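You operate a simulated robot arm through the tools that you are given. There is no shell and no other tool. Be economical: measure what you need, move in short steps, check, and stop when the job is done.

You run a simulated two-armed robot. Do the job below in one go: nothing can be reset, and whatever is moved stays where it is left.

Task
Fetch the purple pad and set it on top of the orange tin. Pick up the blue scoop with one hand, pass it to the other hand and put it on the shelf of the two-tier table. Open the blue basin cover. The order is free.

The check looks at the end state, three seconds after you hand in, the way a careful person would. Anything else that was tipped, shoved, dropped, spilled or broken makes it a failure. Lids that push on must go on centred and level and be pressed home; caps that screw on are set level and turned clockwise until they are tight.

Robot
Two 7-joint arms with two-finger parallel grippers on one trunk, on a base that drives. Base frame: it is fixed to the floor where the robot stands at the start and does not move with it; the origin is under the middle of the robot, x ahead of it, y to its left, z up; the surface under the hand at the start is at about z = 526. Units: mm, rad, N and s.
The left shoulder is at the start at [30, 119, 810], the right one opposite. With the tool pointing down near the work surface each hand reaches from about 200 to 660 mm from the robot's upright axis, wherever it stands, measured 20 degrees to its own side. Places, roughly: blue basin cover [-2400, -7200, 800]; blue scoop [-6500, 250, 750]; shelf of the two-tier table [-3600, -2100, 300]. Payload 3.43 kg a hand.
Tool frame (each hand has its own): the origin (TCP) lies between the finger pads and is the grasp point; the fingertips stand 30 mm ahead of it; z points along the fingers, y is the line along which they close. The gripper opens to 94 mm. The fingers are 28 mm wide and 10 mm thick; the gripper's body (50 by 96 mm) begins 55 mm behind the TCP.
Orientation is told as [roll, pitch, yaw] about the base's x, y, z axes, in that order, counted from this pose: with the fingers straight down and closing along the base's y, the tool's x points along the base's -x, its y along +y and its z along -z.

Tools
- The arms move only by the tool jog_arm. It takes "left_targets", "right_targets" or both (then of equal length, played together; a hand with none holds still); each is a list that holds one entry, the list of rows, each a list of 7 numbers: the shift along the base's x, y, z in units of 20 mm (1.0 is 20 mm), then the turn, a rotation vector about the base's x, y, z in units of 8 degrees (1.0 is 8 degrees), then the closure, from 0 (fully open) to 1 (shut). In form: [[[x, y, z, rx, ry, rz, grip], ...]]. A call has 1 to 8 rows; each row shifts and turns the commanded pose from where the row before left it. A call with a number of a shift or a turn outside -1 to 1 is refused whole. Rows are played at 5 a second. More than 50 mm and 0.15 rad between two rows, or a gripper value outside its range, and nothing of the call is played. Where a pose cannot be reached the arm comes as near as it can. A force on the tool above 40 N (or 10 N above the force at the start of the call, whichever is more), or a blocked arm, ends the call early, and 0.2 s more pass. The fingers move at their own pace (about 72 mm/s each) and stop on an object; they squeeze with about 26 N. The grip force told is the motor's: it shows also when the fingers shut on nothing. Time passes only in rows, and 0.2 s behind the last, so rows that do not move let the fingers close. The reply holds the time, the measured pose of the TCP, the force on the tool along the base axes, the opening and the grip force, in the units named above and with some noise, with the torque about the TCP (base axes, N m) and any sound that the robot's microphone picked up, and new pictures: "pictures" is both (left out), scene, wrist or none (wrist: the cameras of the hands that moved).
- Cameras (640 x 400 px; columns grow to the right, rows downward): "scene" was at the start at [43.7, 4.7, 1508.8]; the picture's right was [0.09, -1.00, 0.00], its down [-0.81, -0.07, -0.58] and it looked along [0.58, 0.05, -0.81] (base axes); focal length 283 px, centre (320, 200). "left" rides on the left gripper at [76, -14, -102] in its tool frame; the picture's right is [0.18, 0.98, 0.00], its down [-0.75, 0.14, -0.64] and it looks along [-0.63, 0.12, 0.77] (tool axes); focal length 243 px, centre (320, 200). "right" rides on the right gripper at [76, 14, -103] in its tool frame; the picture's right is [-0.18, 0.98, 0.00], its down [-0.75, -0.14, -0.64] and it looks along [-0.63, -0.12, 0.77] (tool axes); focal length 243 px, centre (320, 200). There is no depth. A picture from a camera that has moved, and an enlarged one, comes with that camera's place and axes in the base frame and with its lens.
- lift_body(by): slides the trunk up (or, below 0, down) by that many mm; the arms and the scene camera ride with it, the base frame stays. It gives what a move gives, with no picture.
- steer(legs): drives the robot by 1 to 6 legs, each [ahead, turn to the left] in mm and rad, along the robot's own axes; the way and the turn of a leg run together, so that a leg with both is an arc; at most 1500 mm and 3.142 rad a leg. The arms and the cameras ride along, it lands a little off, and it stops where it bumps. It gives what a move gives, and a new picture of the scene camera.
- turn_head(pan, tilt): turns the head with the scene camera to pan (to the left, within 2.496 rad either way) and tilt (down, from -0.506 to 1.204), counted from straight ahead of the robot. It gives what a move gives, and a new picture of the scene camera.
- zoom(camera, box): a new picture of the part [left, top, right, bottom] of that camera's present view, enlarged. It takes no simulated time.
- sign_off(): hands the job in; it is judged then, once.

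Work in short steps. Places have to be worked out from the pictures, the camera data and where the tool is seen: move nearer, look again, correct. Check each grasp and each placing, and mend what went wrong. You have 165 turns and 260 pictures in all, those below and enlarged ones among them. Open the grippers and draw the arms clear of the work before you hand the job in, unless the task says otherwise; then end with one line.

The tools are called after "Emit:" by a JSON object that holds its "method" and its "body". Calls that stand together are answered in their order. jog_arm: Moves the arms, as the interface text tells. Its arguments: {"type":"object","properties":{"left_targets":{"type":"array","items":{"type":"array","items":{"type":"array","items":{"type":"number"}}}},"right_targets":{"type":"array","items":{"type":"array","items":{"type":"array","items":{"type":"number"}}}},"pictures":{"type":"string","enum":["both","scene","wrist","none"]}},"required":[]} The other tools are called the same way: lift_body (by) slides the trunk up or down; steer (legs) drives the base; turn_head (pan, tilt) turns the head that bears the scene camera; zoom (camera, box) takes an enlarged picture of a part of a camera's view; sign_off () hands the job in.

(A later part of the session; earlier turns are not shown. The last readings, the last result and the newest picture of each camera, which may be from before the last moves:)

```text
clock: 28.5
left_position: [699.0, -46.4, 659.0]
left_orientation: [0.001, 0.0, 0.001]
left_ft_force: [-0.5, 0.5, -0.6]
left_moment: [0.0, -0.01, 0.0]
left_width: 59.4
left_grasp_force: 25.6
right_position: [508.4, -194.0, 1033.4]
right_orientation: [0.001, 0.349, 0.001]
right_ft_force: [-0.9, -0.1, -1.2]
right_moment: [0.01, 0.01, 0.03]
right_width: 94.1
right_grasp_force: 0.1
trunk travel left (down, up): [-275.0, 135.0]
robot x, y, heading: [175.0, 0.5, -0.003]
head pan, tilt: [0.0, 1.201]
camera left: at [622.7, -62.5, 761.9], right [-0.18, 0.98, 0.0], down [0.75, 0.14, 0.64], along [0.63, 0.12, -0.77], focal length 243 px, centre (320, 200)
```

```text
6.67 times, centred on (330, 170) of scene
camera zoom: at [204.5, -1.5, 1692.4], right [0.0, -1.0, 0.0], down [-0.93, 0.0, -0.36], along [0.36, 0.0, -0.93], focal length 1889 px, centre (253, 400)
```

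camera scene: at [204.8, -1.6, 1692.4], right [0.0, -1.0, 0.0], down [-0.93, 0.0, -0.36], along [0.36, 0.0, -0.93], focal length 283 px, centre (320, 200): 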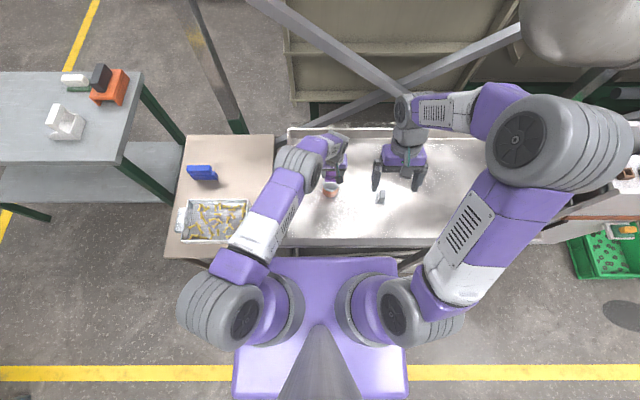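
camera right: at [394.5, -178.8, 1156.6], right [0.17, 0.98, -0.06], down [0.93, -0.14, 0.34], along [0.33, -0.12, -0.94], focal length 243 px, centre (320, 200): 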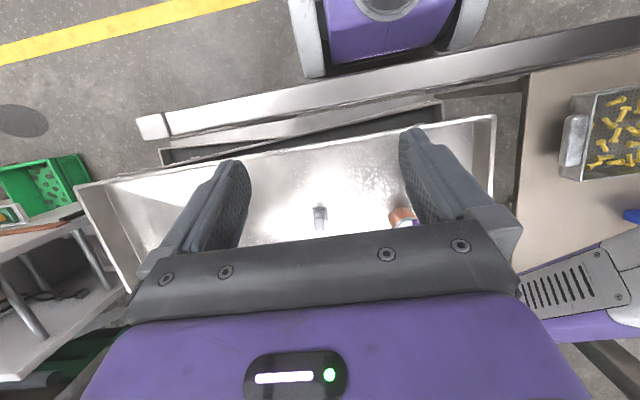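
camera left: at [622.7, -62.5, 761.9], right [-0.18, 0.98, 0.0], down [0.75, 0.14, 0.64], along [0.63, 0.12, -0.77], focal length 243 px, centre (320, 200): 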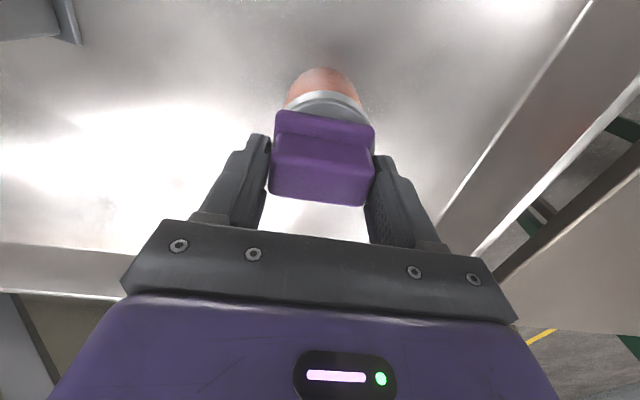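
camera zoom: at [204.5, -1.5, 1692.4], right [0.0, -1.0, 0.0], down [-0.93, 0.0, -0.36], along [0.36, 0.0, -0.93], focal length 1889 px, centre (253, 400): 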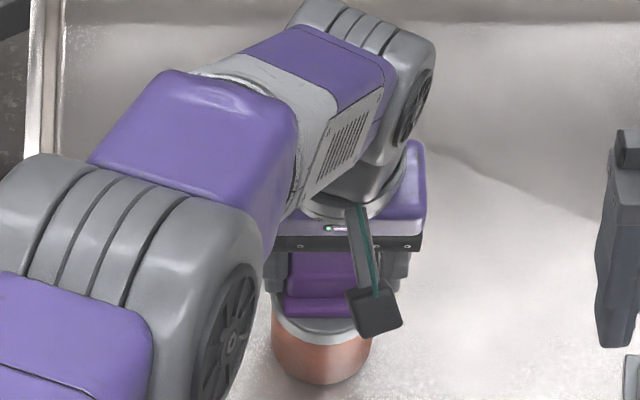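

The lid now measures about 61 mm across with its centre near (696, -44). I'll make a small final correction, lower to contact and then release.

Emit:
{"method": "jog_arm", "body": {"left_targets": [[[-0.13, 0.1, 0, 0, 0, 0, 1], [0, 0, -0.12, 0, 0, 0, 1], [0, 0, -0.08, 0, 0, 0, 1]]], "pictures": "wrist"}}

```text
clock: 29.3
left_position: [695.7, -45.2, 658.0]
left_orientation: [0.0, -0.004, 0.002]
left_ft_force: [-5.5, 1.5, 26.5]
left_moment: [-0.01, 0.31, -0.05]
left_width: 59.5
left_grasp_force: 26.2
right_position: [507.5, -193.8, 1034.3]
right_orientation: [0.001, 0.347, 0.0]
right_ft_force: [0.6, -0.4, -0.3]
right_moment: [-0.02, -0.03, 0.01]
right_width: 94.1
right_grasp_force: 0.1
trunk travel left (down, up): [-275.0, 135.0]
robot x, y, heading: [178.1, -4.6, 0.001]
head pan, tilt: [0.0, 1.201]
camera left: at [620.8, -60.8, 760.7], right [-0.18, 0.98, 0.0], down [0.75, 0.14, 0.65], along [0.63, 0.12, -0.76], focal length 243 px, centre (320, 200)
```

left: 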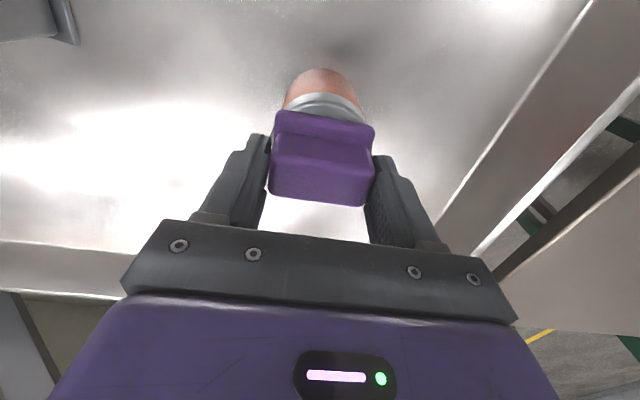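

The pad is in firm contact and centred laterally. I'll ease the press slightly, then open.

Emit:
{"method": "jog_arm", "body": {"left_targets": [[[0, 0, 0.06, 0, 0, 0, 1], [0, 0, 0, 0, 0, 0, 0.2], [0, 0, 0, 0, 0, 0, 0.1], [0, 0, 0, 0, 0, 0, 0.0]]], "pictures": "wrist"}}

```text
clock: 30.3
left_position: [697.2, -46.1, 654.7]
left_orientation: [0.001, 0.0, 0.0]
left_ft_force: [0.0, 0.0, 0.0]
left_moment: [0.01, 0.0, -0.06]
left_width: 93.8
left_grasp_force: 0.0
right_position: [508.7, -193.3, 1033.2]
right_orientation: [0.001, 0.35, 0.001]
right_ft_force: [0.1, -0.2, 0.9]
right_moment: [0.01, 0.05, -0.01]
right_width: 94.1
right_grasp_force: 0.1
trunk travel left (down, up): [-275.0, 135.0]
robot x, y, heading: [177.6, 2.6, 0.0]
head pan, tilt: [0.0, 1.201]
camera left: at [621.0, -60.1, 758.7], right [-0.18, 0.98, 0.0], down [0.75, 0.14, 0.64], along [0.63, 0.12, -0.77], focal length 243 px, centre (320, 200)
```

left: 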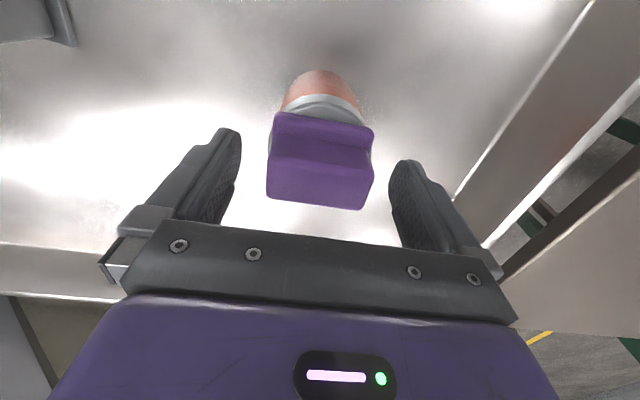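

The pad rests on the tin. I'll withdraw straight up.

Emit:
{"method": "jog_arm", "body": {"left_targets": [[[0, 0, 1, 0, 0, 0, 0], [0, 0, 1, 0, 0, 0, 0], [0, 0, 1, 0, 0, 0, 0], [0, 0, 1, 0, 0, 0, 0], [0, 0, 1, 0, 0, 0, 0], [0, 0, 1, 0, 0, 0, 0], [0, 0, 1, 0, 0, 0, 0], [0, 0, 1, 0, 0, 0, 0]]], "pictures": "wrist"}}

Emit:
{"method": "zoom", "body": {"camera": "left", "box": [240, 0, 400, 100]}}

```text
clock: 32.1
left_position: [695.9, -45.1, 816.1]
left_orientation: [0.0, 0.0, 0.0]
left_ft_force: [-0.1, -0.1, -0.1]
left_moment: [-0.01, 0.01, 0.0]
left_width: 94.1
left_grasp_force: 0.0
right_position: [509.5, -193.0, 1033.5]
right_orientation: [0.001, 0.348, 0.002]
right_ft_force: [0.8, 0.7, -0.1]
right_moment: [-0.02, 0.02, 0.02]
right_width: 94.2
right_grasp_force: 0.0
trunk travel left (down, up): [-275.0, 135.0]
robot x, y, heading: [180.8, 1.1, -0.006]
head pan, tilt: [0.0, 1.201]
camera left: at [619.9, -59.9, 918.9], right [-0.18, 0.98, 0.0], down [0.75, 0.14, 0.64], along [0.63, 0.12, -0.77], focal length 243 px, centre (320, 200)
```

left: 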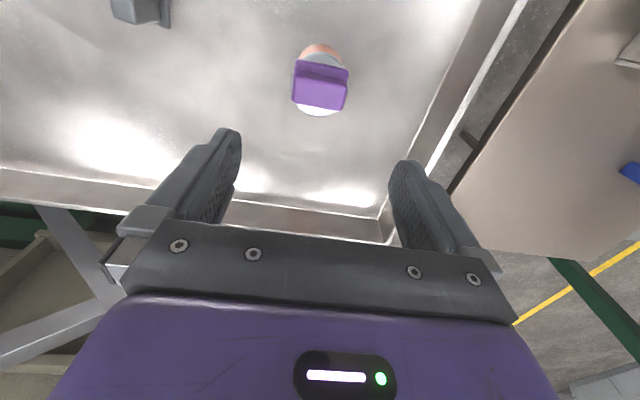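

```text
4.00 times, centred on (320, 50) of left
camera zoom: at [619.9, -59.9, 918.9], right [-0.18, 0.98, 0.0], down [0.75, 0.14, 0.64], along [0.63, 0.12, -0.77], focal length 970 px, centre (320, 800)
```

zoom: 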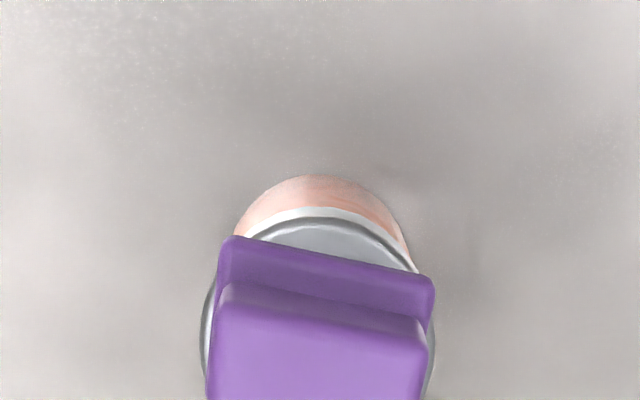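

The pad is well seated and centred. I'll raise the left hand above the bar and pull it in before backing out.

Emit:
{"method": "jog_arm", "body": {"left_targets": [[[0, 0, 1, 0, 0, 0, 0], [0, 0, 1, 0, 0, 0, 0], [0, 0, 1, 0, 0, 0, 0], [0, 0, 1, 0, 0, 0, 0], [0, 0.5, 1, 0, 0, 0, 0], [0, 1, 1, 0, 0, 0, 0], [0, 1, 1, 0, 0, 0, 0], [0, 1, 1, 0, 0, 0, 0]]], "right_targets": [[[0, 0, 0, 0, -0.5, 0, 0], [0, 0, 0, 0, -0.5, 0, 0], [0, 0, 0, 0, -0.5, 0, 0], [0, 0, 0, 0, -0.5, 0, 0], [0, 0, 0, 0, -0.5, 0, 0], [0, 0, 0, 0, 0, 0, 0], [0, 0, 0, 0, 0, 0, 0], [0, 0, 0, 0, 0, 0, 0]]], "pictures": "none"}}

Emit:
{"method": "jog_arm", "body": {"left_targets": [[[-1, 1, 0.5, 0, 0, 0, 0], [-1, 1, 0.5, 0, 0, 0, 0], [-1, 1, 0.5, 0, 0, 0, 0], [-1, 1, 0.5, 0, 0, 0, 0], [-1, 1, 0, 0, 0, 0, 0], [-1, 1, 0, 0, 0, 0, 0], [-1, 1, 0, 0, 0, 0, 0]]], "pictures": "none"}}

Emit:
{"method": "steer", "body": {"legs": [[-700, 0]]}}

Emit:
{"method": "turn_head", "body": {"pan": 2.4, "tilt": 0.3}}

Emit:
{"method": "turn_head", "body": {"pan": -2.4, "tilt": 0.3}}

```text
clock: 33.9
left_position: [696.5, 25.4, 977.2]
left_orientation: [-0.001, -0.001, 0.001]
left_ft_force: [-0.6, -0.1, 0.2]
left_moment: [0.04, 0.0, 0.02]
left_width: 94.0
left_grasp_force: 0.1
right_position: [508.6, -193.4, 1034.5]
right_orientation: [-0.001, 0.0, 0.001]
right_ft_force: [-0.1, 0.3, 0.1]
right_moment: [-0.02, 0.0, 0.0]
right_width: 93.8
right_grasp_force: 0.0
trunk travel left (down, up): [-275.0, 135.0]
robot x, y, heading: [172.7, 0.2, 0.003]
head pan, tilt: [0.0, 1.201]
```

```text
clock: 35.5
left_position: [555.4, 164.1, 1019.1]
left_orientation: [0.0, 0.001, 0.0]
left_ft_force: [-0.1, 0.6, 0.3]
left_moment: [-0.01, -0.05, -0.02]
left_width: 94.2
left_grasp_force: 0.1
right_position: [507.3, -194.1, 1032.8]
right_orientation: [0.0, 0.0, 0.001]
right_ft_force: [-0.1, 0.5, -1.1]
right_moment: [-0.02, 0.01, 0.0]
right_width: 94.0
right_grasp_force: 0.2
trunk travel left (down, up): [-275.0, 135.0]
robot x, y, heading: [175.3, -0.3, -0.003]
head pan, tilt: [0.0, 1.201]
```

```text
clock: 39.5
left_position: [-159.0, 163.4, 1017.3]
left_orientation: [0.0, 0.0, -0.001]
left_ft_force: [-0.1, 0.0, -0.5]
left_moment: [0.0, -0.01, 0.0]
left_width: 93.9
left_grasp_force: 0.0
right_position: [-205.6, -194.2, 1034.1]
right_orientation: [-0.001, 0.001, -0.003]
right_ft_force: [-0.3, -0.4, 0.2]
right_moment: [-0.01, -0.03, -0.01]
right_width: 94.0
right_grasp_force: 0.0
trunk travel left (down, up): [-275.0, 135.0]
robot x, y, heading: [-536.3, 2.9, -0.002]
head pan, tilt: [0.0, 1.201]
camera scene: at [-510.5, -1.2, 1692.4], right [0.0, -1.0, 0.0], down [-0.93, 0.0, -0.36], along [0.36, 0.0, -0.93], focal length 283 px, centre (320, 200)
```

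scene: 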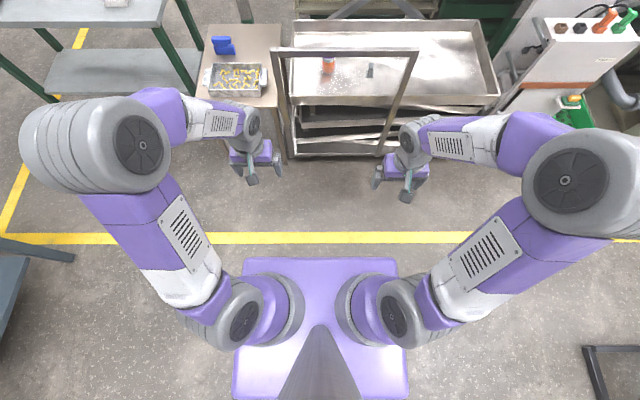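

```text
clock: 41.6
left_position: [-159.2, 162.4, 1017.9]
left_orientation: [0.001, 0.0, -0.003]
left_ft_force: [0.2, 0.3, -0.3]
left_moment: [-0.01, 0.01, 0.03]
left_width: 94.0
left_grasp_force: 0.2
right_position: [-206.7, -194.4, 1032.3]
right_orientation: [0.0, 0.001, -0.002]
right_ft_force: [0.1, -1.0, 0.5]
right_moment: [0.02, 0.02, 0.03]
right_width: 94.0
right_grasp_force: 0.1
trunk travel left (down, up): [-275.0, 135.0]
robot x, y, heading: [-536.5, -4.8, -0.002]
head pan, tilt: [2.4, 0.3]
camera scene: at [-634.7, 62.0, 1764.5], right [0.68, 0.74, 0.0], down [0.22, -0.2, -0.96], along [-0.7, 0.65, -0.3], focal length 283 px, centre (320, 200)
```

scene: 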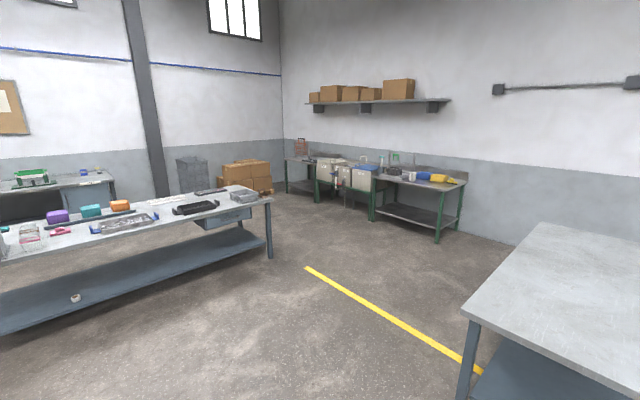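

```text
clock: 45.5
left_position: [-157.6, 162.5, 1019.1]
left_orientation: [-0.001, 0.0, -0.001]
left_ft_force: [1.0, 0.1, 0.2]
left_moment: [-0.05, 0.02, -0.02]
left_width: 94.0
left_grasp_force: 0.1
right_position: [-204.5, -194.1, 1032.1]
right_orientation: [0.0, 0.001, -0.002]
right_ft_force: [0.1, -0.6, 0.9]
right_moment: [-0.02, -0.02, -0.02]
right_width: 93.8
right_grasp_force: 0.1
trunk travel left (down, up): [-275.0, 135.0]
robot x, y, heading: [-537.0, -1.2, -0.001]
head pan, tilt: [-2.4, 0.3]
camera scene: at [-634.8, -64.2, 1764.5], right [-0.67, 0.74, 0.0], down [0.22, 0.2, -0.96], along [-0.7, -0.64, -0.3], focal length 283 px, centre (320, 200)
```

scene: 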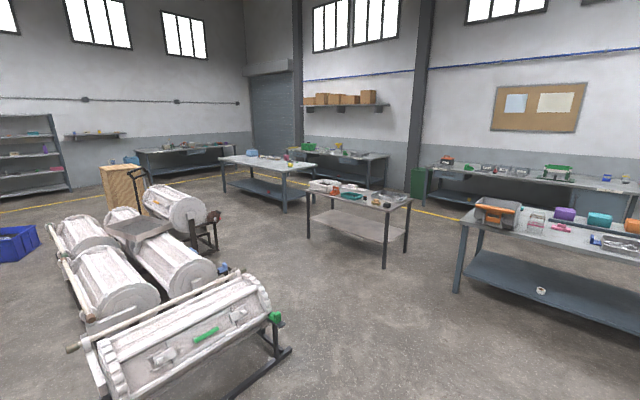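

The pad job is done. The scoop is on the far bench at (-6500, 250) and a long bench blocks the direct path, so I'll go round its north end. First leg: into the corridor near (-2200, 700), then north.

Emit:
{"method": "steer", "body": {"legs": [[0, 2.744], [1000, 0], [804, 0], [0, -1.173], [1400, 0]]}}

Emit:
{"method": "turn_head", "body": {"pan": 1.2, "tilt": 0.4}}

```text
clock: 70.8
left_position: [-2576.0, 2349.8, 1016.9]
left_orientation: [-0.001, 0.0, 1.658]
left_ft_force: [0.5, 1.1, -0.1]
left_moment: [0.02, -0.01, 0.01]
left_width: 94.0
left_grasp_force: 0.1
right_position: [-2214.4, 2333.3, 1033.0]
right_orientation: [-0.001, -0.001, 1.658]
right_ft_force: [-0.3, 0.9, 0.3]
right_moment: [-0.04, 0.02, 0.01]
right_width: 94.2
right_grasp_force: 0.0
trunk travel left (down, up): [-275.0, 135.0]
robot x, y, heading: [-2376.8, 1987.1, 1.659]
head pan, tilt: [-2.4, 0.3]
camera scene: at [-2307.4, 1891.8, 1764.5], right [-0.68, -0.74, 0.0], down [-0.22, 0.2, -0.96], along [0.7, -0.65, -0.3], focal length 283 px, centre (320, 200)
```

scene: 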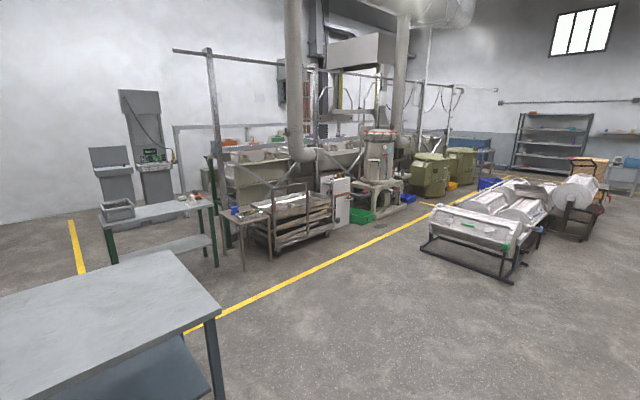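

```text
clock: 73.8
left_position: [-2575.5, 2349.1, 1016.9]
left_orientation: [0.0, 0.0, 1.656]
left_ft_force: [0.6, -0.1, -1.3]
left_moment: [0.0, 0.03, -0.03]
left_width: 94.1
left_grasp_force: 0.1
right_position: [-2215.5, 2333.0, 1033.3]
right_orientation: [0.0, 0.001, 1.655]
right_ft_force: [-0.2, 0.0, 0.0]
right_moment: [-0.01, -0.02, -0.01]
right_width: 93.9
right_grasp_force: 0.1
trunk travel left (down, up): [-275.0, 135.0]
robot x, y, heading: [-2381.7, 1988.4, 1.656]
head pan, tilt: [1.201, 0.4]
camera scene: at [-2465.1, 1980.7, 1755.2], right [0.28, 0.96, 0.0], down [0.37, -0.11, -0.92], along [-0.88, 0.26, -0.39], focal length 283 px, centre (320, 200)
```

scene: 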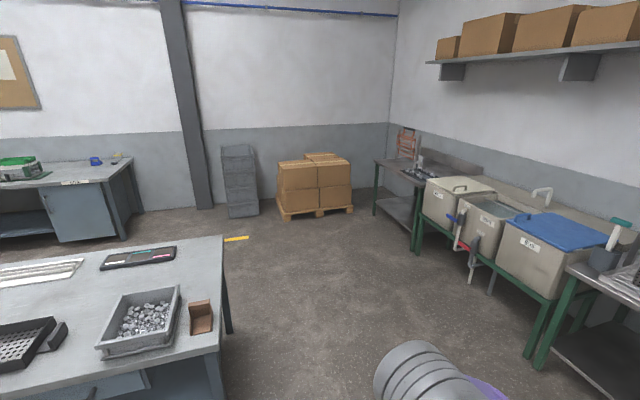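

I can see the scoop on the far bench's near end. The long bench ends at y≈1830, so I'll go a bit further north, then west past it.

Emit:
{"method": "steer", "body": {"legs": [[520, 0], [0, 1.4], [1270, 0], [1270, 0]]}}

Emit:
{"method": "turn_head", "body": {"pan": 0.8, "tilt": 0.5}}

```text
clock: 92.3
left_position: [-5357.6, 2618.9, 1017.5]
left_orientation: [0.0, 0.001, 3.027]
left_ft_force: [0.1, 0.7, 0.1]
left_moment: [0.0, 0.02, 0.02]
left_width: 94.0
left_grasp_force: 0.0
right_position: [-5269.5, 2969.9, 1033.5]
right_orientation: [0.0, 0.0, 3.029]
right_ft_force: [-0.5, -0.2, 0.2]
right_moment: [-0.03, 0.03, 0.05]
right_width: 94.1
right_grasp_force: 0.0
trunk travel left (down, up): [-275.0, 135.0]
robot x, y, heading: [-4960.5, 2741.1, 3.031]
head pan, tilt: [1.201, 0.4]
camera scene: at [-4975.0, 2651.4, 1755.2], right [-0.89, 0.47, 0.0], down [0.18, 0.34, -0.92], along [-0.43, -0.82, -0.39], focal length 283 px, centre (320, 200)
```

scene: 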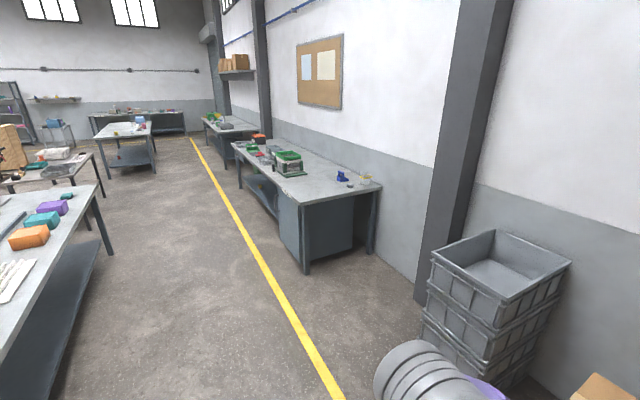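

```text
clock: 93.2
left_position: [-5356.9, 2618.9, 1017.3]
left_orientation: [0.0, -0.001, 3.028]
left_ft_force: [0.2, 0.9, -0.5]
left_moment: [0.01, 0.01, -0.01]
left_width: 93.9
left_grasp_force: 0.0
right_position: [-5269.8, 2969.8, 1033.9]
right_orientation: [0.0, -0.001, 3.026]
right_ft_force: [0.6, 0.0, 0.0]
right_moment: [-0.03, -0.01, 0.03]
right_width: 93.8
right_grasp_force: 0.1
trunk travel left (down, up): [-275.0, 135.0]
robot x, y, heading: [-4961.6, 2742.2, 3.024]
head pan, tilt: [0.799, 0.499]
camera scene: at [-5002.0, 2675.7, 1746.1], right [-0.63, 0.77, 0.0], down [0.37, 0.3, -0.88], along [-0.68, -0.56, -0.48], focal length 283 px, centre (320, 200)
```

scene: 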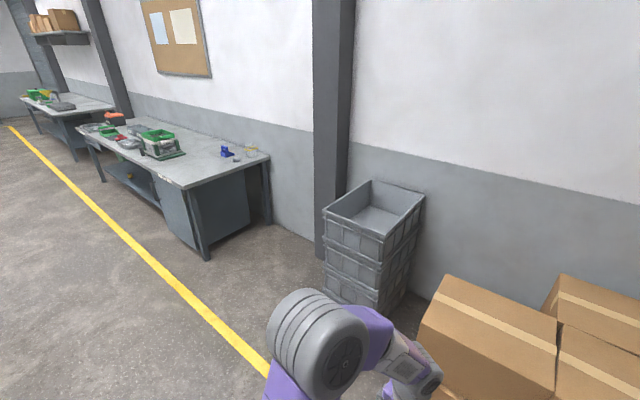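

I'll zoom in to identify the blue item on the bench's near end.

Emit:
{"method": "zoom", "body": {"camera": "scene", "box": [120, 110, 280, 210]}}

Emit:
{"method": "steer", "body": {"legs": [[0, 1.14], [900, 0], [900, 0]]}}

Emit:
{"method": "turn_head", "body": {"pan": -0.1, "tilt": 0.6}}

```text
4.00 times, centred on (200, 160) of scene
camera zoom: at [-5002.0, 2675.7, 1746.1], right [-0.63, 0.77, 0.0], down [0.37, 0.3, -0.88], along [-0.68, -0.56, -0.48], focal length 1133 px, centre (800, 360)
```

zoom: 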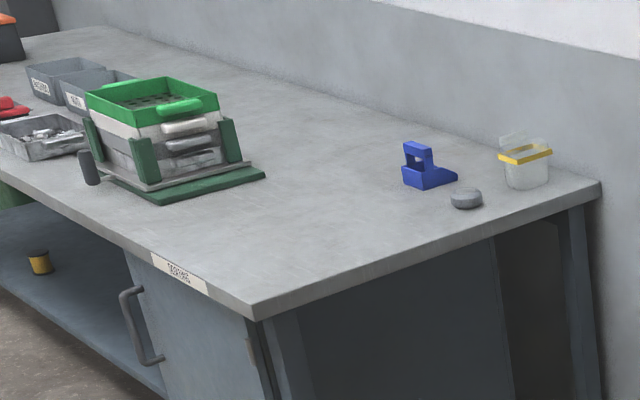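

```text
clock: 105.0
left_position: [-5940.9, 801.7, 1016.6]
left_orientation: [0.0, 0.001, -2.108]
left_ft_force: [0.6, -0.3, 0.6]
left_moment: [0.01, 0.0, -0.02]
left_width: 93.9
left_grasp_force: 0.1
right_position: [-6225.0, 1026.5, 1033.0]
right_orientation: [-0.001, 0.001, -2.108]
right_ft_force: [-0.2, -0.4, -0.3]
right_moment: [0.01, -0.01, -0.01]
right_width: 93.9
right_grasp_force: 0.0
trunk travel left (down, up): [-275.0, 135.0]
robot x, y, heading: [-5885.4, 1208.5, -2.113]
head pan, tilt: [0.799, 0.499]
camera scene: at [-5848.1, 1147.3, 1746.1], right [-0.97, -0.26, 0.0], down [-0.12, 0.46, -0.88], along [0.23, -0.85, -0.48], focal length 283 px, centre (320, 200)
```

scene: 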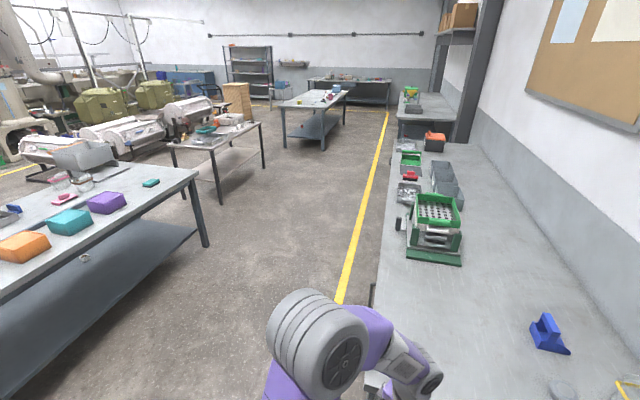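

```text
clock: 106.2
left_position: [-5940.8, 803.1, 1017.8]
left_orientation: [-0.001, 0.002, -2.107]
left_ft_force: [-0.1, -0.4, -0.1]
left_moment: [0.0, 0.03, -0.01]
left_width: 93.9
left_grasp_force: 0.0
right_position: [-6224.9, 1026.0, 1033.3]
right_orientation: [0.0, -0.001, -2.108]
right_ft_force: [0.4, -0.5, 0.1]
right_moment: [0.0, 0.02, 0.02]
right_width: 94.1
right_grasp_force: 0.2
trunk travel left (down, up): [-275.0, 135.0]
robot x, y, heading: [-5885.3, 1208.9, -2.111]
head pan, tilt: [-0.099, 0.6]
camera scene: at [-5923.9, 1164.4, 1737.0], right [-0.8, 0.59, 0.0], down [0.34, 0.45, -0.83], along [-0.49, -0.66, -0.56], focal length 283 px, centre (320, 200)
```

scene: 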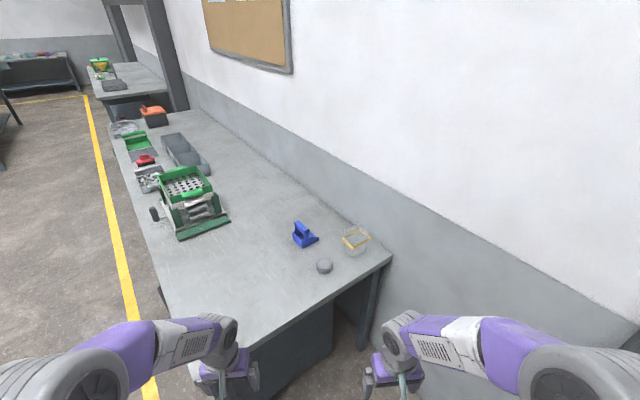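

The scoop is at about (-6515, 240) and the bench end edge is at y≈565. I'll go to a pivot point near (-6350, 900) and turn to face -y so the scoop lies ahead of the right arm.

Emit:
{"method": "steer", "body": {"legs": [[0, -0.444], [558, 0], [0, 0.98]]}}

Emit:
{"method": "turn_head", "body": {"pan": -0.2, "tilt": 0.9}}

```text
clock: 110.5
left_position: [-6547.5, 573.6, 1016.6]
left_orientation: [0.0, 0.001, -2.551]
left_ft_force: [0.0, -0.1, -0.4]
left_moment: [0.01, -0.02, 0.01]
left_width: 94.0
left_grasp_force: 0.0
right_position: [-6703.7, 897.9, 1032.9]
right_orientation: [0.0, 0.014, -2.561]
right_ft_force: [-0.1, -0.9, -0.5]
right_moment: [0.03, -0.01, -0.02]
right_width: 94.2
right_grasp_force: 0.2
trunk travel left (down, up): [-275.0, 135.0]
robot x, y, heading: [-6325.7, 920.0, -2.554]
head pan, tilt: [-0.099, 0.6]
stopped in leg 2: the force on the tool passed its limit at 65 N (the readings are from after the stop); the commanded pose is now the measured one
camera scene: at [-6375.6, 893.1, 1737.0], right [-0.47, 0.88, 0.0], down [0.5, 0.27, -0.82], along [-0.73, -0.39, -0.57], focal length 283 px, centre (320, 200)
```

scene: 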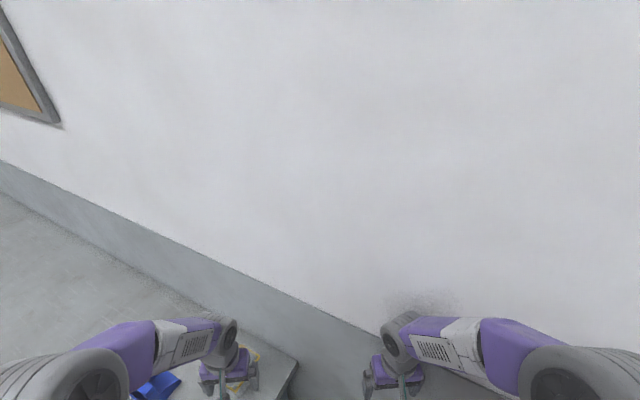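

```text
clock: 111.3
left_position: [-6548.2, 574.6, 1016.8]
left_orientation: [0.001, 0.0, -2.551]
left_ft_force: [0.2, -0.3, 0.4]
left_moment: [-0.01, 0.0, 0.01]
left_width: 94.1
left_grasp_force: 0.1
right_position: [-6703.3, 899.6, 1032.2]
right_orientation: [0.002, 0.016, -2.559]
right_ft_force: [-0.4, 0.9, -0.7]
right_moment: [-0.02, 0.0, 0.01]
right_width: 94.2
right_grasp_force: 0.0
trunk travel left (down, up): [-275.0, 135.0]
robot x, y, heading: [-6324.1, 918.9, -2.552]
head pan, tilt: [-0.201, 0.901]
camera scene: at [-6367.7, 906.8, 1712.3], right [-0.38, 0.93, 0.0], down [0.72, 0.3, -0.62], along [-0.58, -0.24, -0.78], focal length 283 px, centre (320, 200)
```

scene: 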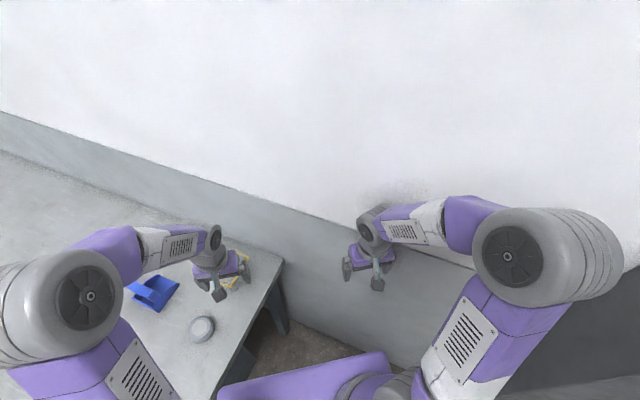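

The right wrist touched the wall. I'll back off a little and turn in place, which swings it away from the wall.

Emit:
{"method": "steer", "body": {"legs": [[-70, 0], [0, 0.96]]}}

Emit:
{"method": "turn_head", "body": {"pan": -0.2, "tilt": 0.9}}

```text
clock: 114.7
left_position: [-6115.2, 574.3, 1017.4]
left_orientation: [0.0, 0.002, -1.603]
left_ft_force: [-0.7, 0.3, 0.1]
left_moment: [-0.02, 0.01, 0.01]
left_width: 94.0
left_grasp_force: 0.0
right_position: [-6470.0, 640.0, 1032.5]
right_orientation: [0.0, 0.016, -1.61]
right_ft_force: [-0.1, 0.0, 1.1]
right_moment: [0.03, 0.01, 0.01]
right_width: 94.2
right_grasp_force: 0.1
trunk travel left (down, up): [-275.0, 135.0]
robot x, y, heading: [-6265.0, 960.1, -1.604]
head pan, tilt: [-0.201, 0.901]
camera scene: at [-6281.2, 914.0, 1712.2], right [-0.97, 0.23, 0.0], down [0.18, 0.76, -0.62], along [-0.14, -0.6, -0.78], focal length 283 px, centre (320, 200)
```

scene: 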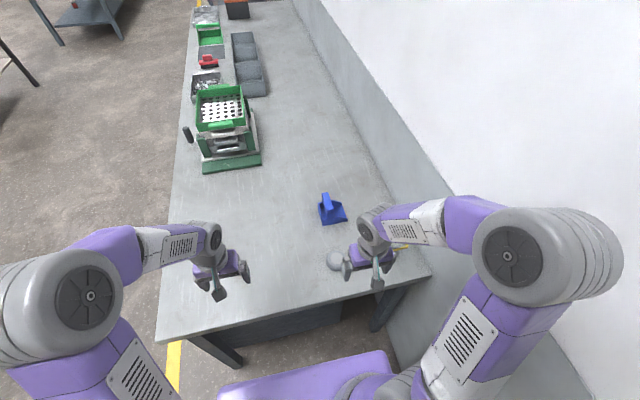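

```text
clock: 115.3
left_position: [-6115.5, 575.7, 1017.4]
left_orientation: [-0.002, 0.002, -1.604]
left_ft_force: [0.0, 0.3, -1.0]
left_moment: [0.0, -0.04, -0.05]
left_width: 94.1
left_grasp_force: 0.0
right_position: [-6470.2, 640.9, 1033.3]
right_orientation: [0.002, 0.015, -1.611]
right_ft_force: [0.5, 0.4, 0.5]
right_moment: [0.01, 0.02, 0.02]
right_width: 94.1
right_grasp_force: 0.1
trunk travel left (down, up): [-275.0, 135.0]
robot x, y, heading: [-6267.3, 958.1, -1.603]
head pan, tilt: [-0.201, 0.901]
camera scene: at [-6281.4, 914.1, 1712.2], right [-0.97, 0.23, 0.0], down [0.18, 0.76, -0.62], along [-0.14, -0.6, -0.78], focal length 283 px, centre (320, 200)
```

scene: 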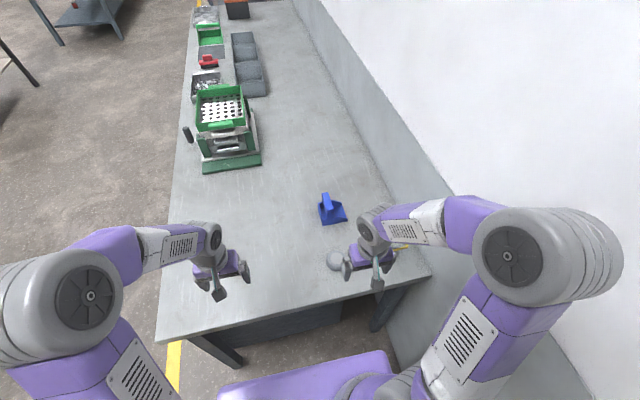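

The scoop is at about (-6485, 245). I'll advance 155 mm, which puts it about 560 ahead and 220 to the right, ideal for the right arm.

Emit:
{"method": "steer", "body": {"legs": [[155, 0]]}}

Emit:
{"method": "zoom", "body": {"camera": "scene", "box": [280, 180, 440, 280]}}

Emit:
{"method": "zoom", "body": {"camera": "right", "box": [0, 0, 640, 400]}}

```text
clock: 116.7
left_position: [-6121.4, 419.7, 1017.5]
left_orientation: [0.001, 0.0, -1.604]
left_ft_force: [0.3, -1.6, 0.6]
left_moment: [0.0, 0.02, 0.0]
left_width: 93.9
left_grasp_force: 0.1
right_position: [-6475.7, 483.5, 1032.4]
right_orientation: [0.002, 0.016, -1.613]
right_ft_force: [0.5, 0.7, 0.8]
right_moment: [0.03, 0.03, -0.02]
right_width: 93.9
right_grasp_force: 0.1
trunk travel left (down, up): [-275.0, 135.0]
robot x, y, heading: [-6275.5, 803.7, -1.607]
head pan, tilt: [-0.201, 0.901]
camera scene: at [-6286.8, 758.0, 1712.2], right [-0.97, 0.23, 0.0], down [0.18, 0.76, -0.62], along [-0.14, -0.6, -0.78], focal length 283 px, centre (320, 200)
```

scene: 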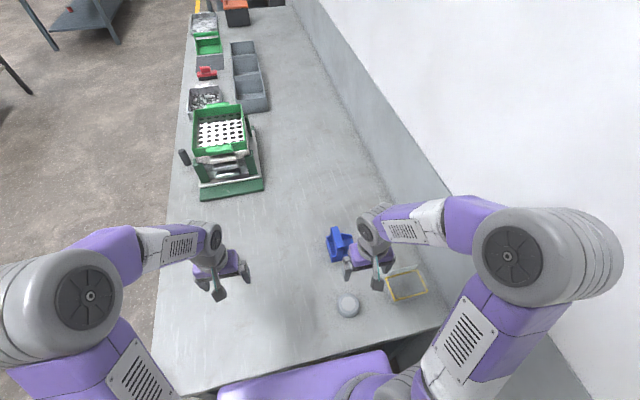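

```text
4.00 times, centred on (360, 230) of scene
camera zoom: at [-6286.8, 758.0, 1712.2], right [-0.97, 0.23, 0.0], down [0.18, 0.76, -0.62], along [-0.14, -0.6, -0.78], focal length 1133 px, centre (160, 80)
```

zoom: 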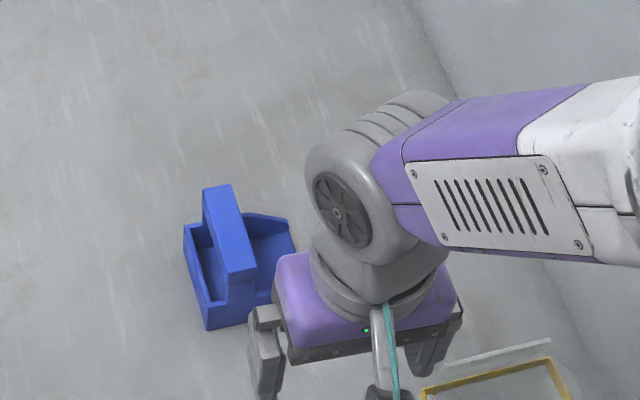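

```text
1.00 times, centred on (320, 200) of right (not enlarged: the box is as wide or as high as the picture)
camera zoom: at [-6458.2, 558.7, 1136.8], right [0.97, -0.23, 0.0], down [-0.17, -0.76, 0.63], along [-0.14, -0.61, -0.78], focal length 243 px, centre (320, 200)
```

zoom: 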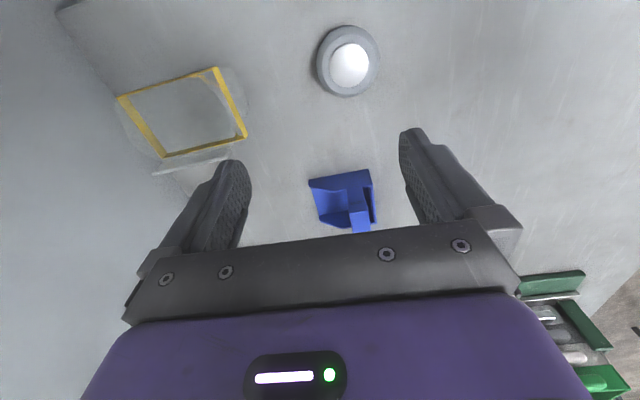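

I'll bring the right hand closer, to about z=900 and forward, for a clear wrist view of the scoop.

Emit:
{"method": "jog_arm", "body": {"right_targets": [[[0, -1, -1, 0, 0, 0, 0], [0, -1, -1, 0, 0, 0, 0], [0, -1, -1, 0, 0, 0, 0], [0, -1, -1, 0, 0, 0, 0], [0, -1, -1, 0, 0, 0, 0], [0, -1, -1, 0, 0, 0, 0], [0, 0, -0.6, 0, 0, 0, 0]]], "pictures": "both"}}

Emit:
{"method": "zoom", "body": {"camera": "right", "box": [240, 110, 400, 210]}}

```text
clock: 118.3
left_position: [-6121.6, 420.6, 1017.3]
left_orientation: [0.001, 0.003, -1.604]
left_ft_force: [-0.3, 0.2, -0.2]
left_moment: [-0.01, -0.01, 0.03]
left_width: 94.0
left_grasp_force: 0.1
right_position: [-6476.0, 366.7, 899.0]
right_orientation: [0.002, 0.013, -1.612]
right_ft_force: [0.5, 0.1, -0.2]
right_moment: [-0.01, 0.0, 0.0]
right_width: 94.1
right_grasp_force: 0.1
trunk travel left (down, up): [-275.0, 135.0]
robot x, y, heading: [-6271.1, 802.4, -1.604]
head pan, tilt: [-0.201, 0.901]
camera scene: at [-6286.7, 759.5, 1712.2], right [-0.97, 0.23, 0.0], down [0.18, 0.76, -0.62], along [-0.14, -0.6, -0.78], focal length 283 px, centre (320, 200)
camera right: at [-6458.7, 441.2, 1003.4], right [0.97, -0.23, 0.0], down [-0.17, -0.76, 0.63], along [-0.14, -0.61, -0.78], focal length 243 px, centre (320, 200)
```

scene: 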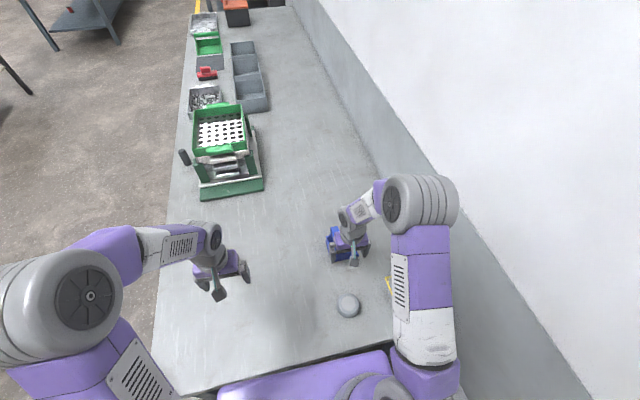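
right: 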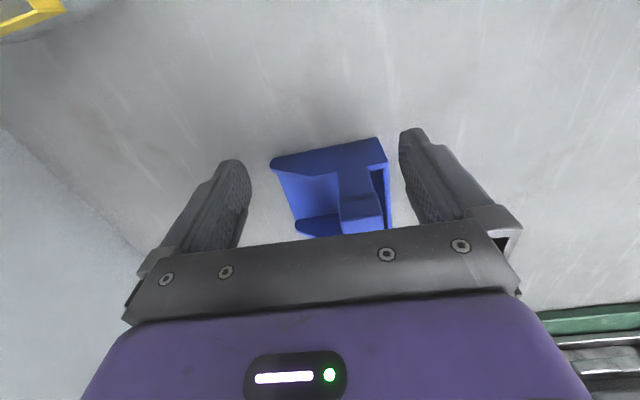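

```text
4.00 times, centred on (320, 160) of right
camera zoom: at [-6458.7, 441.2, 1003.4], right [0.97, -0.23, 0.0], down [-0.17, -0.76, 0.63], along [-0.14, -0.61, -0.78], focal length 970 px, centre (320, 360)
```

zoom: 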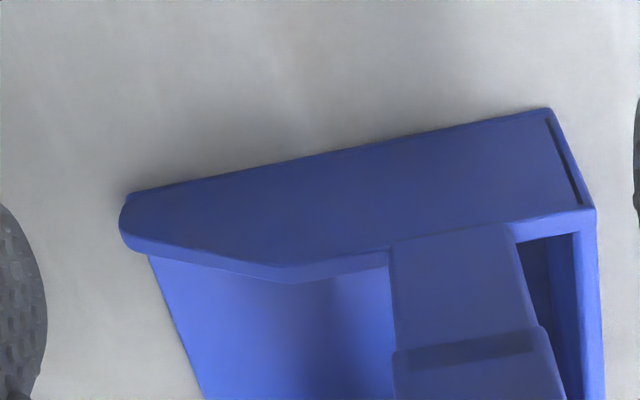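

The scoop is a pan with an arch handle along y: handle top about z=830, x≈-6467, from y≈216 to 305. I'll move over its near end at the current height and check the alignment.

Emit:
{"method": "jog_arm", "body": {"right_targets": [[[0.1, -1, 0, 0, 0, 0.3, 0], [0.1, -1, 0, 0, 0, 0, 0], [0.1, -1, 0, 0, 0, 0, 0], [0.1, -1, 0, 0, 0, 0, 0], [0, 0, 0, 0, 0, 0, 0]]], "pictures": "both"}}

Emit:
{"method": "zoom", "body": {"camera": "right", "box": [220, 60, 460, 240]}}

Emit:
{"method": "zoom", "body": {"camera": "scene", "box": [300, 190, 420, 270]}}

```text
clock: 119.5
left_position: [-6120.2, 421.2, 1017.0]
left_orientation: [-0.002, 0.002, -1.606]
left_ft_force: [-0.6, 0.6, -0.7]
left_moment: [0.01, -0.01, 0.02]
left_width: 94.2
left_grasp_force: 0.1
right_position: [-6467.5, 283.3, 901.4]
right_orientation: [0.002, 0.015, -1.572]
right_ft_force: [0.0, 1.0, -0.7]
right_moment: [-0.03, 0.01, -0.02]
right_width: 93.9
right_grasp_force: 0.0
trunk travel left (down, up): [-275.0, 135.0]
robot x, y, heading: [-6269.0, 808.9, -1.606]
head pan, tilt: [-0.201, 0.901]
camera scene: at [-6286.8, 759.6, 1712.2], right [-0.97, 0.23, 0.0], down [0.18, 0.76, -0.62], along [-0.14, -0.6, -0.78], focal length 283 px, centre (320, 200)
camera right: at [-6452.1, 359.3, 1006.1], right [0.98, -0.19, 0.0], down [-0.14, -0.76, 0.63], along [-0.12, -0.62, -0.78], focal length 243 px, centre (320, 200)
```

scene: 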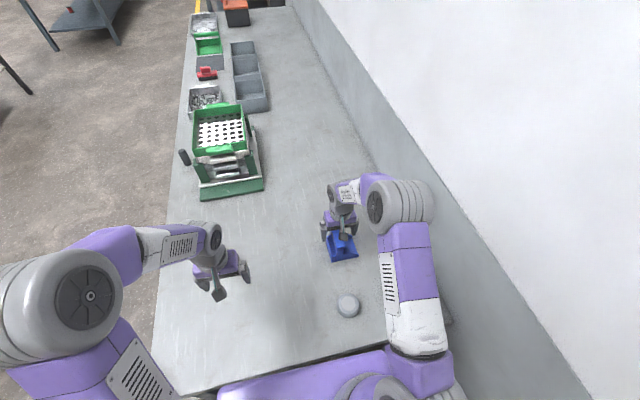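
right: 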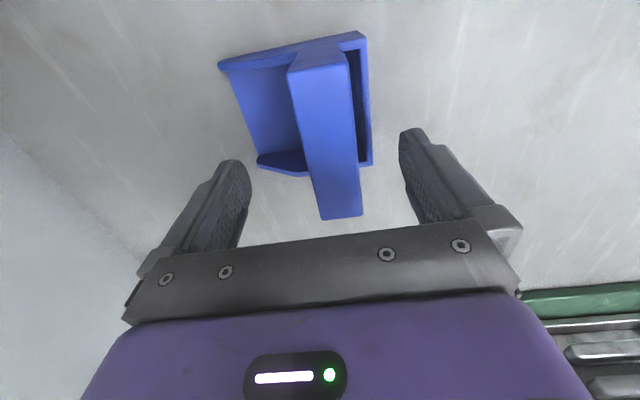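

```text
2.22 times, centred on (340, 150) of right
camera zoom: at [-6452.1, 359.3, 1006.1], right [0.98, -0.19, 0.0], down [-0.14, -0.76, 0.63], along [-0.12, -0.62, -0.78], focal length 539 px, centre (276, 311)
```

zoom: 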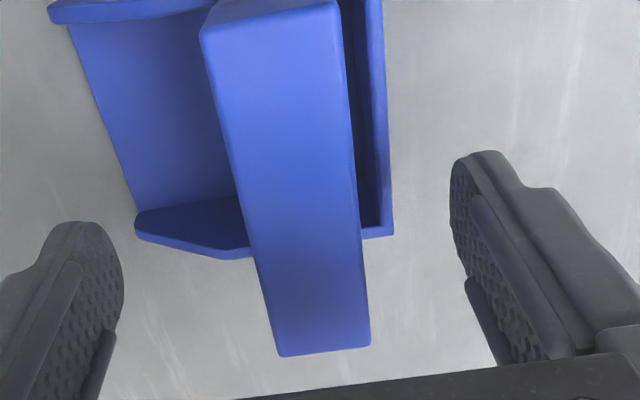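

```text
5.00 times, centred on (360, 230) of scene
camera zoom: at [-6286.8, 759.6, 1712.2], right [-0.97, 0.23, 0.0], down [0.18, 0.76, -0.62], along [-0.14, -0.6, -0.78], focal length 1416 px, centre (120, 50)
```

zoom: 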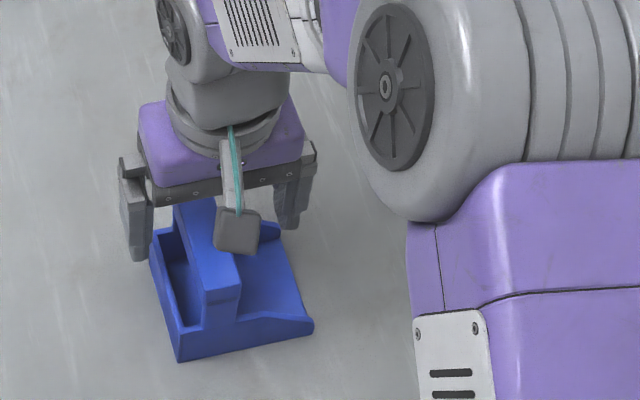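

Re-triangulating, the handle top is nearer z≈865, x≈-6459, spanning y≈228–334. I'll shift to its near end (y≈306) and lower around it.

Emit:
{"method": "jog_arm", "body": {"right_targets": [[[0.4, 0.6, 0, 0, 0, 0, 0], [0, 0.55, 0, 0, 0, 0, 0], [0, 0, -0.7, 0, 0, 0, 0], [0, 0, -0.7, 0, 0, 0, 0], [0, 0, -0.6, 0, 0, 0, 0]]], "pictures": "both"}}

Emit:
{"method": "zoom", "body": {"camera": "scene", "box": [300, 190, 420, 270]}}

```text
clock: 120.7
left_position: [-6120.6, 419.3, 1016.8]
left_orientation: [0.0, 0.001, -1.607]
left_ft_force: [-0.1, -0.7, 0.3]
left_moment: [-0.02, 0.0, 0.03]
left_width: 94.0
left_grasp_force: 0.0
right_position: [-6459.6, 305.5, 861.5]
right_orientation: [-0.001, 0.014, -1.571]
right_ft_force: [0.4, 0.4, 0.4]
right_moment: [0.05, 0.0, 0.01]
right_width: 94.1
right_grasp_force: 0.0
trunk travel left (down, up): [-275.0, 135.0]
robot x, y, heading: [-6270.1, 806.3, -1.603]
head pan, tilt: [-0.201, 0.901]
camera scene: at [-6286.8, 758.9, 1712.2], right [-0.97, 0.23, 0.0], down [0.18, 0.76, -0.62], along [-0.14, -0.6, -0.78], focal length 283 px, centre (320, 200)
camera right: at [-6444.9, 381.5, 965.2], right [0.98, -0.18, 0.0], down [-0.14, -0.76, 0.63], along [-0.12, -0.62, -0.78], focal length 243 px, centre (320, 200)
```

scene: 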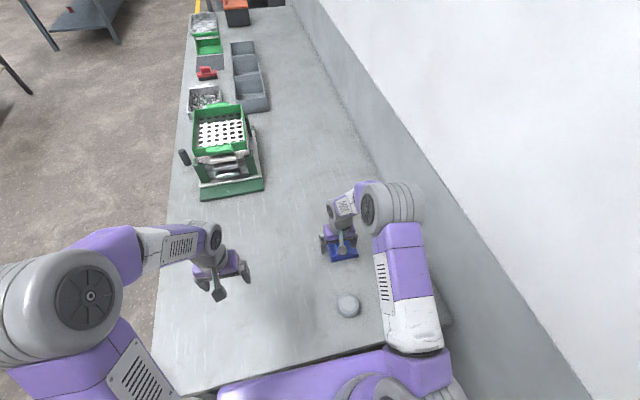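
right: 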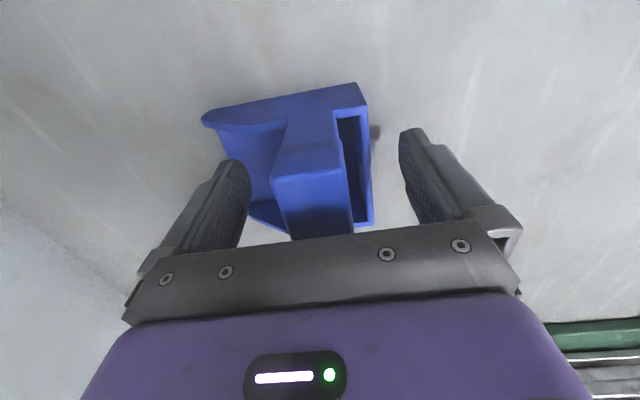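

```text
5.00 times, centred on (360, 230) of scene
camera zoom: at [-6286.8, 758.9, 1712.2], right [-0.97, 0.23, 0.0], down [0.18, 0.76, -0.62], along [-0.14, -0.6, -0.78], focal length 1416 px, centre (120, 50)
```

zoom: 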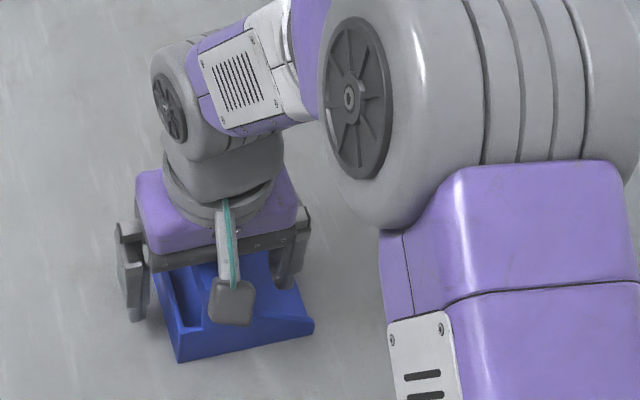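

Consistent apparent widths put the handle top at about z≈893, 24 mm wide, spanning y≈253–337. I'll raise to TCP z≈880, shift toward the near end (y≈318), and close.

Emit:
{"method": "jog_arm", "body": {"right_targets": [[[0, 0, 1, 0, 0, 0, 0], [0.05, 0.6, 0, 0, 0, 0, 0], [0, 0, 0, 0, 0, 0, 1], [0, 0, 0, 0, 0, 0, 1], [0, 0, 0, 0, 0, 0, 1], [0, 0, 0, 0, 0, 0, 1]]], "pictures": "both"}}

Emit:
{"method": "zoom", "body": {"camera": "scene", "box": [300, 190, 420, 270]}}

```text
clock: 122.1
left_position: [-6121.9, 420.6, 1016.1]
left_orientation: [0.0, 0.001, -1.605]
left_ft_force: [0.4, -0.2, 0.6]
left_moment: [-0.03, 0.03, -0.01]
left_width: 94.2
left_grasp_force: 0.1
right_position: [-6457.4, 319.3, 880.8]
right_orientation: [0.0, 0.016, -1.573]
right_ft_force: [-0.1, -0.5, -0.6]
right_moment: [0.01, 0.01, -0.04]
right_width: 29.7
right_grasp_force: 25.6
trunk travel left (down, up): [-275.0, 135.0]
robot x, y, heading: [-6271.8, 807.9, -1.607]
head pan, tilt: [-0.201, 0.901]
camera scene: at [-6286.8, 759.3, 1712.2], right [-0.97, 0.23, 0.0], down [0.18, 0.76, -0.62], along [-0.14, -0.6, -0.78], focal length 283 px, centre (320, 200)
camera right: at [-6443.4, 394.5, 984.9], right [0.98, -0.18, 0.0], down [-0.14, -0.76, 0.63], along [-0.12, -0.62, -0.78], focal length 243 px, centre (320, 200)
```

scene: 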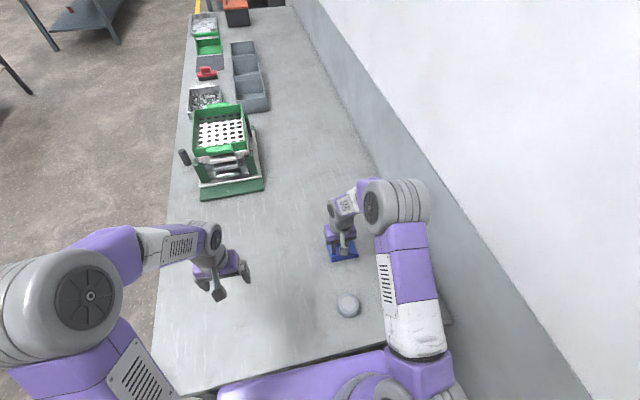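
right: 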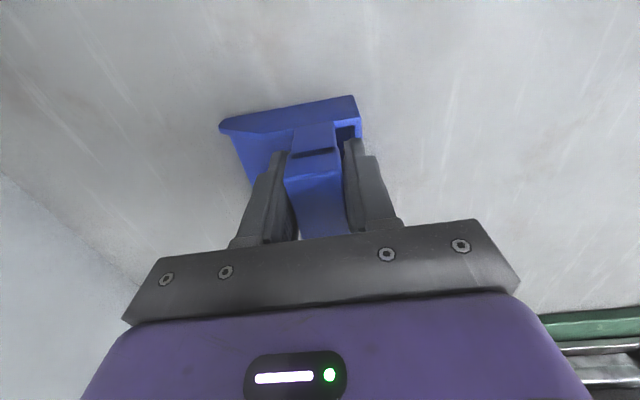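

```text
5.00 times, centred on (360, 230) of scene
camera zoom: at [-6286.8, 759.3, 1712.2], right [-0.97, 0.23, 0.0], down [0.18, 0.76, -0.62], along [-0.14, -0.6, -0.78], focal length 1416 px, centre (120, 50)
```

zoom: 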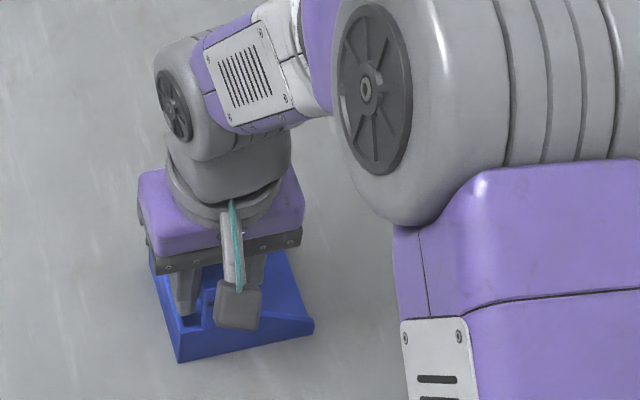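

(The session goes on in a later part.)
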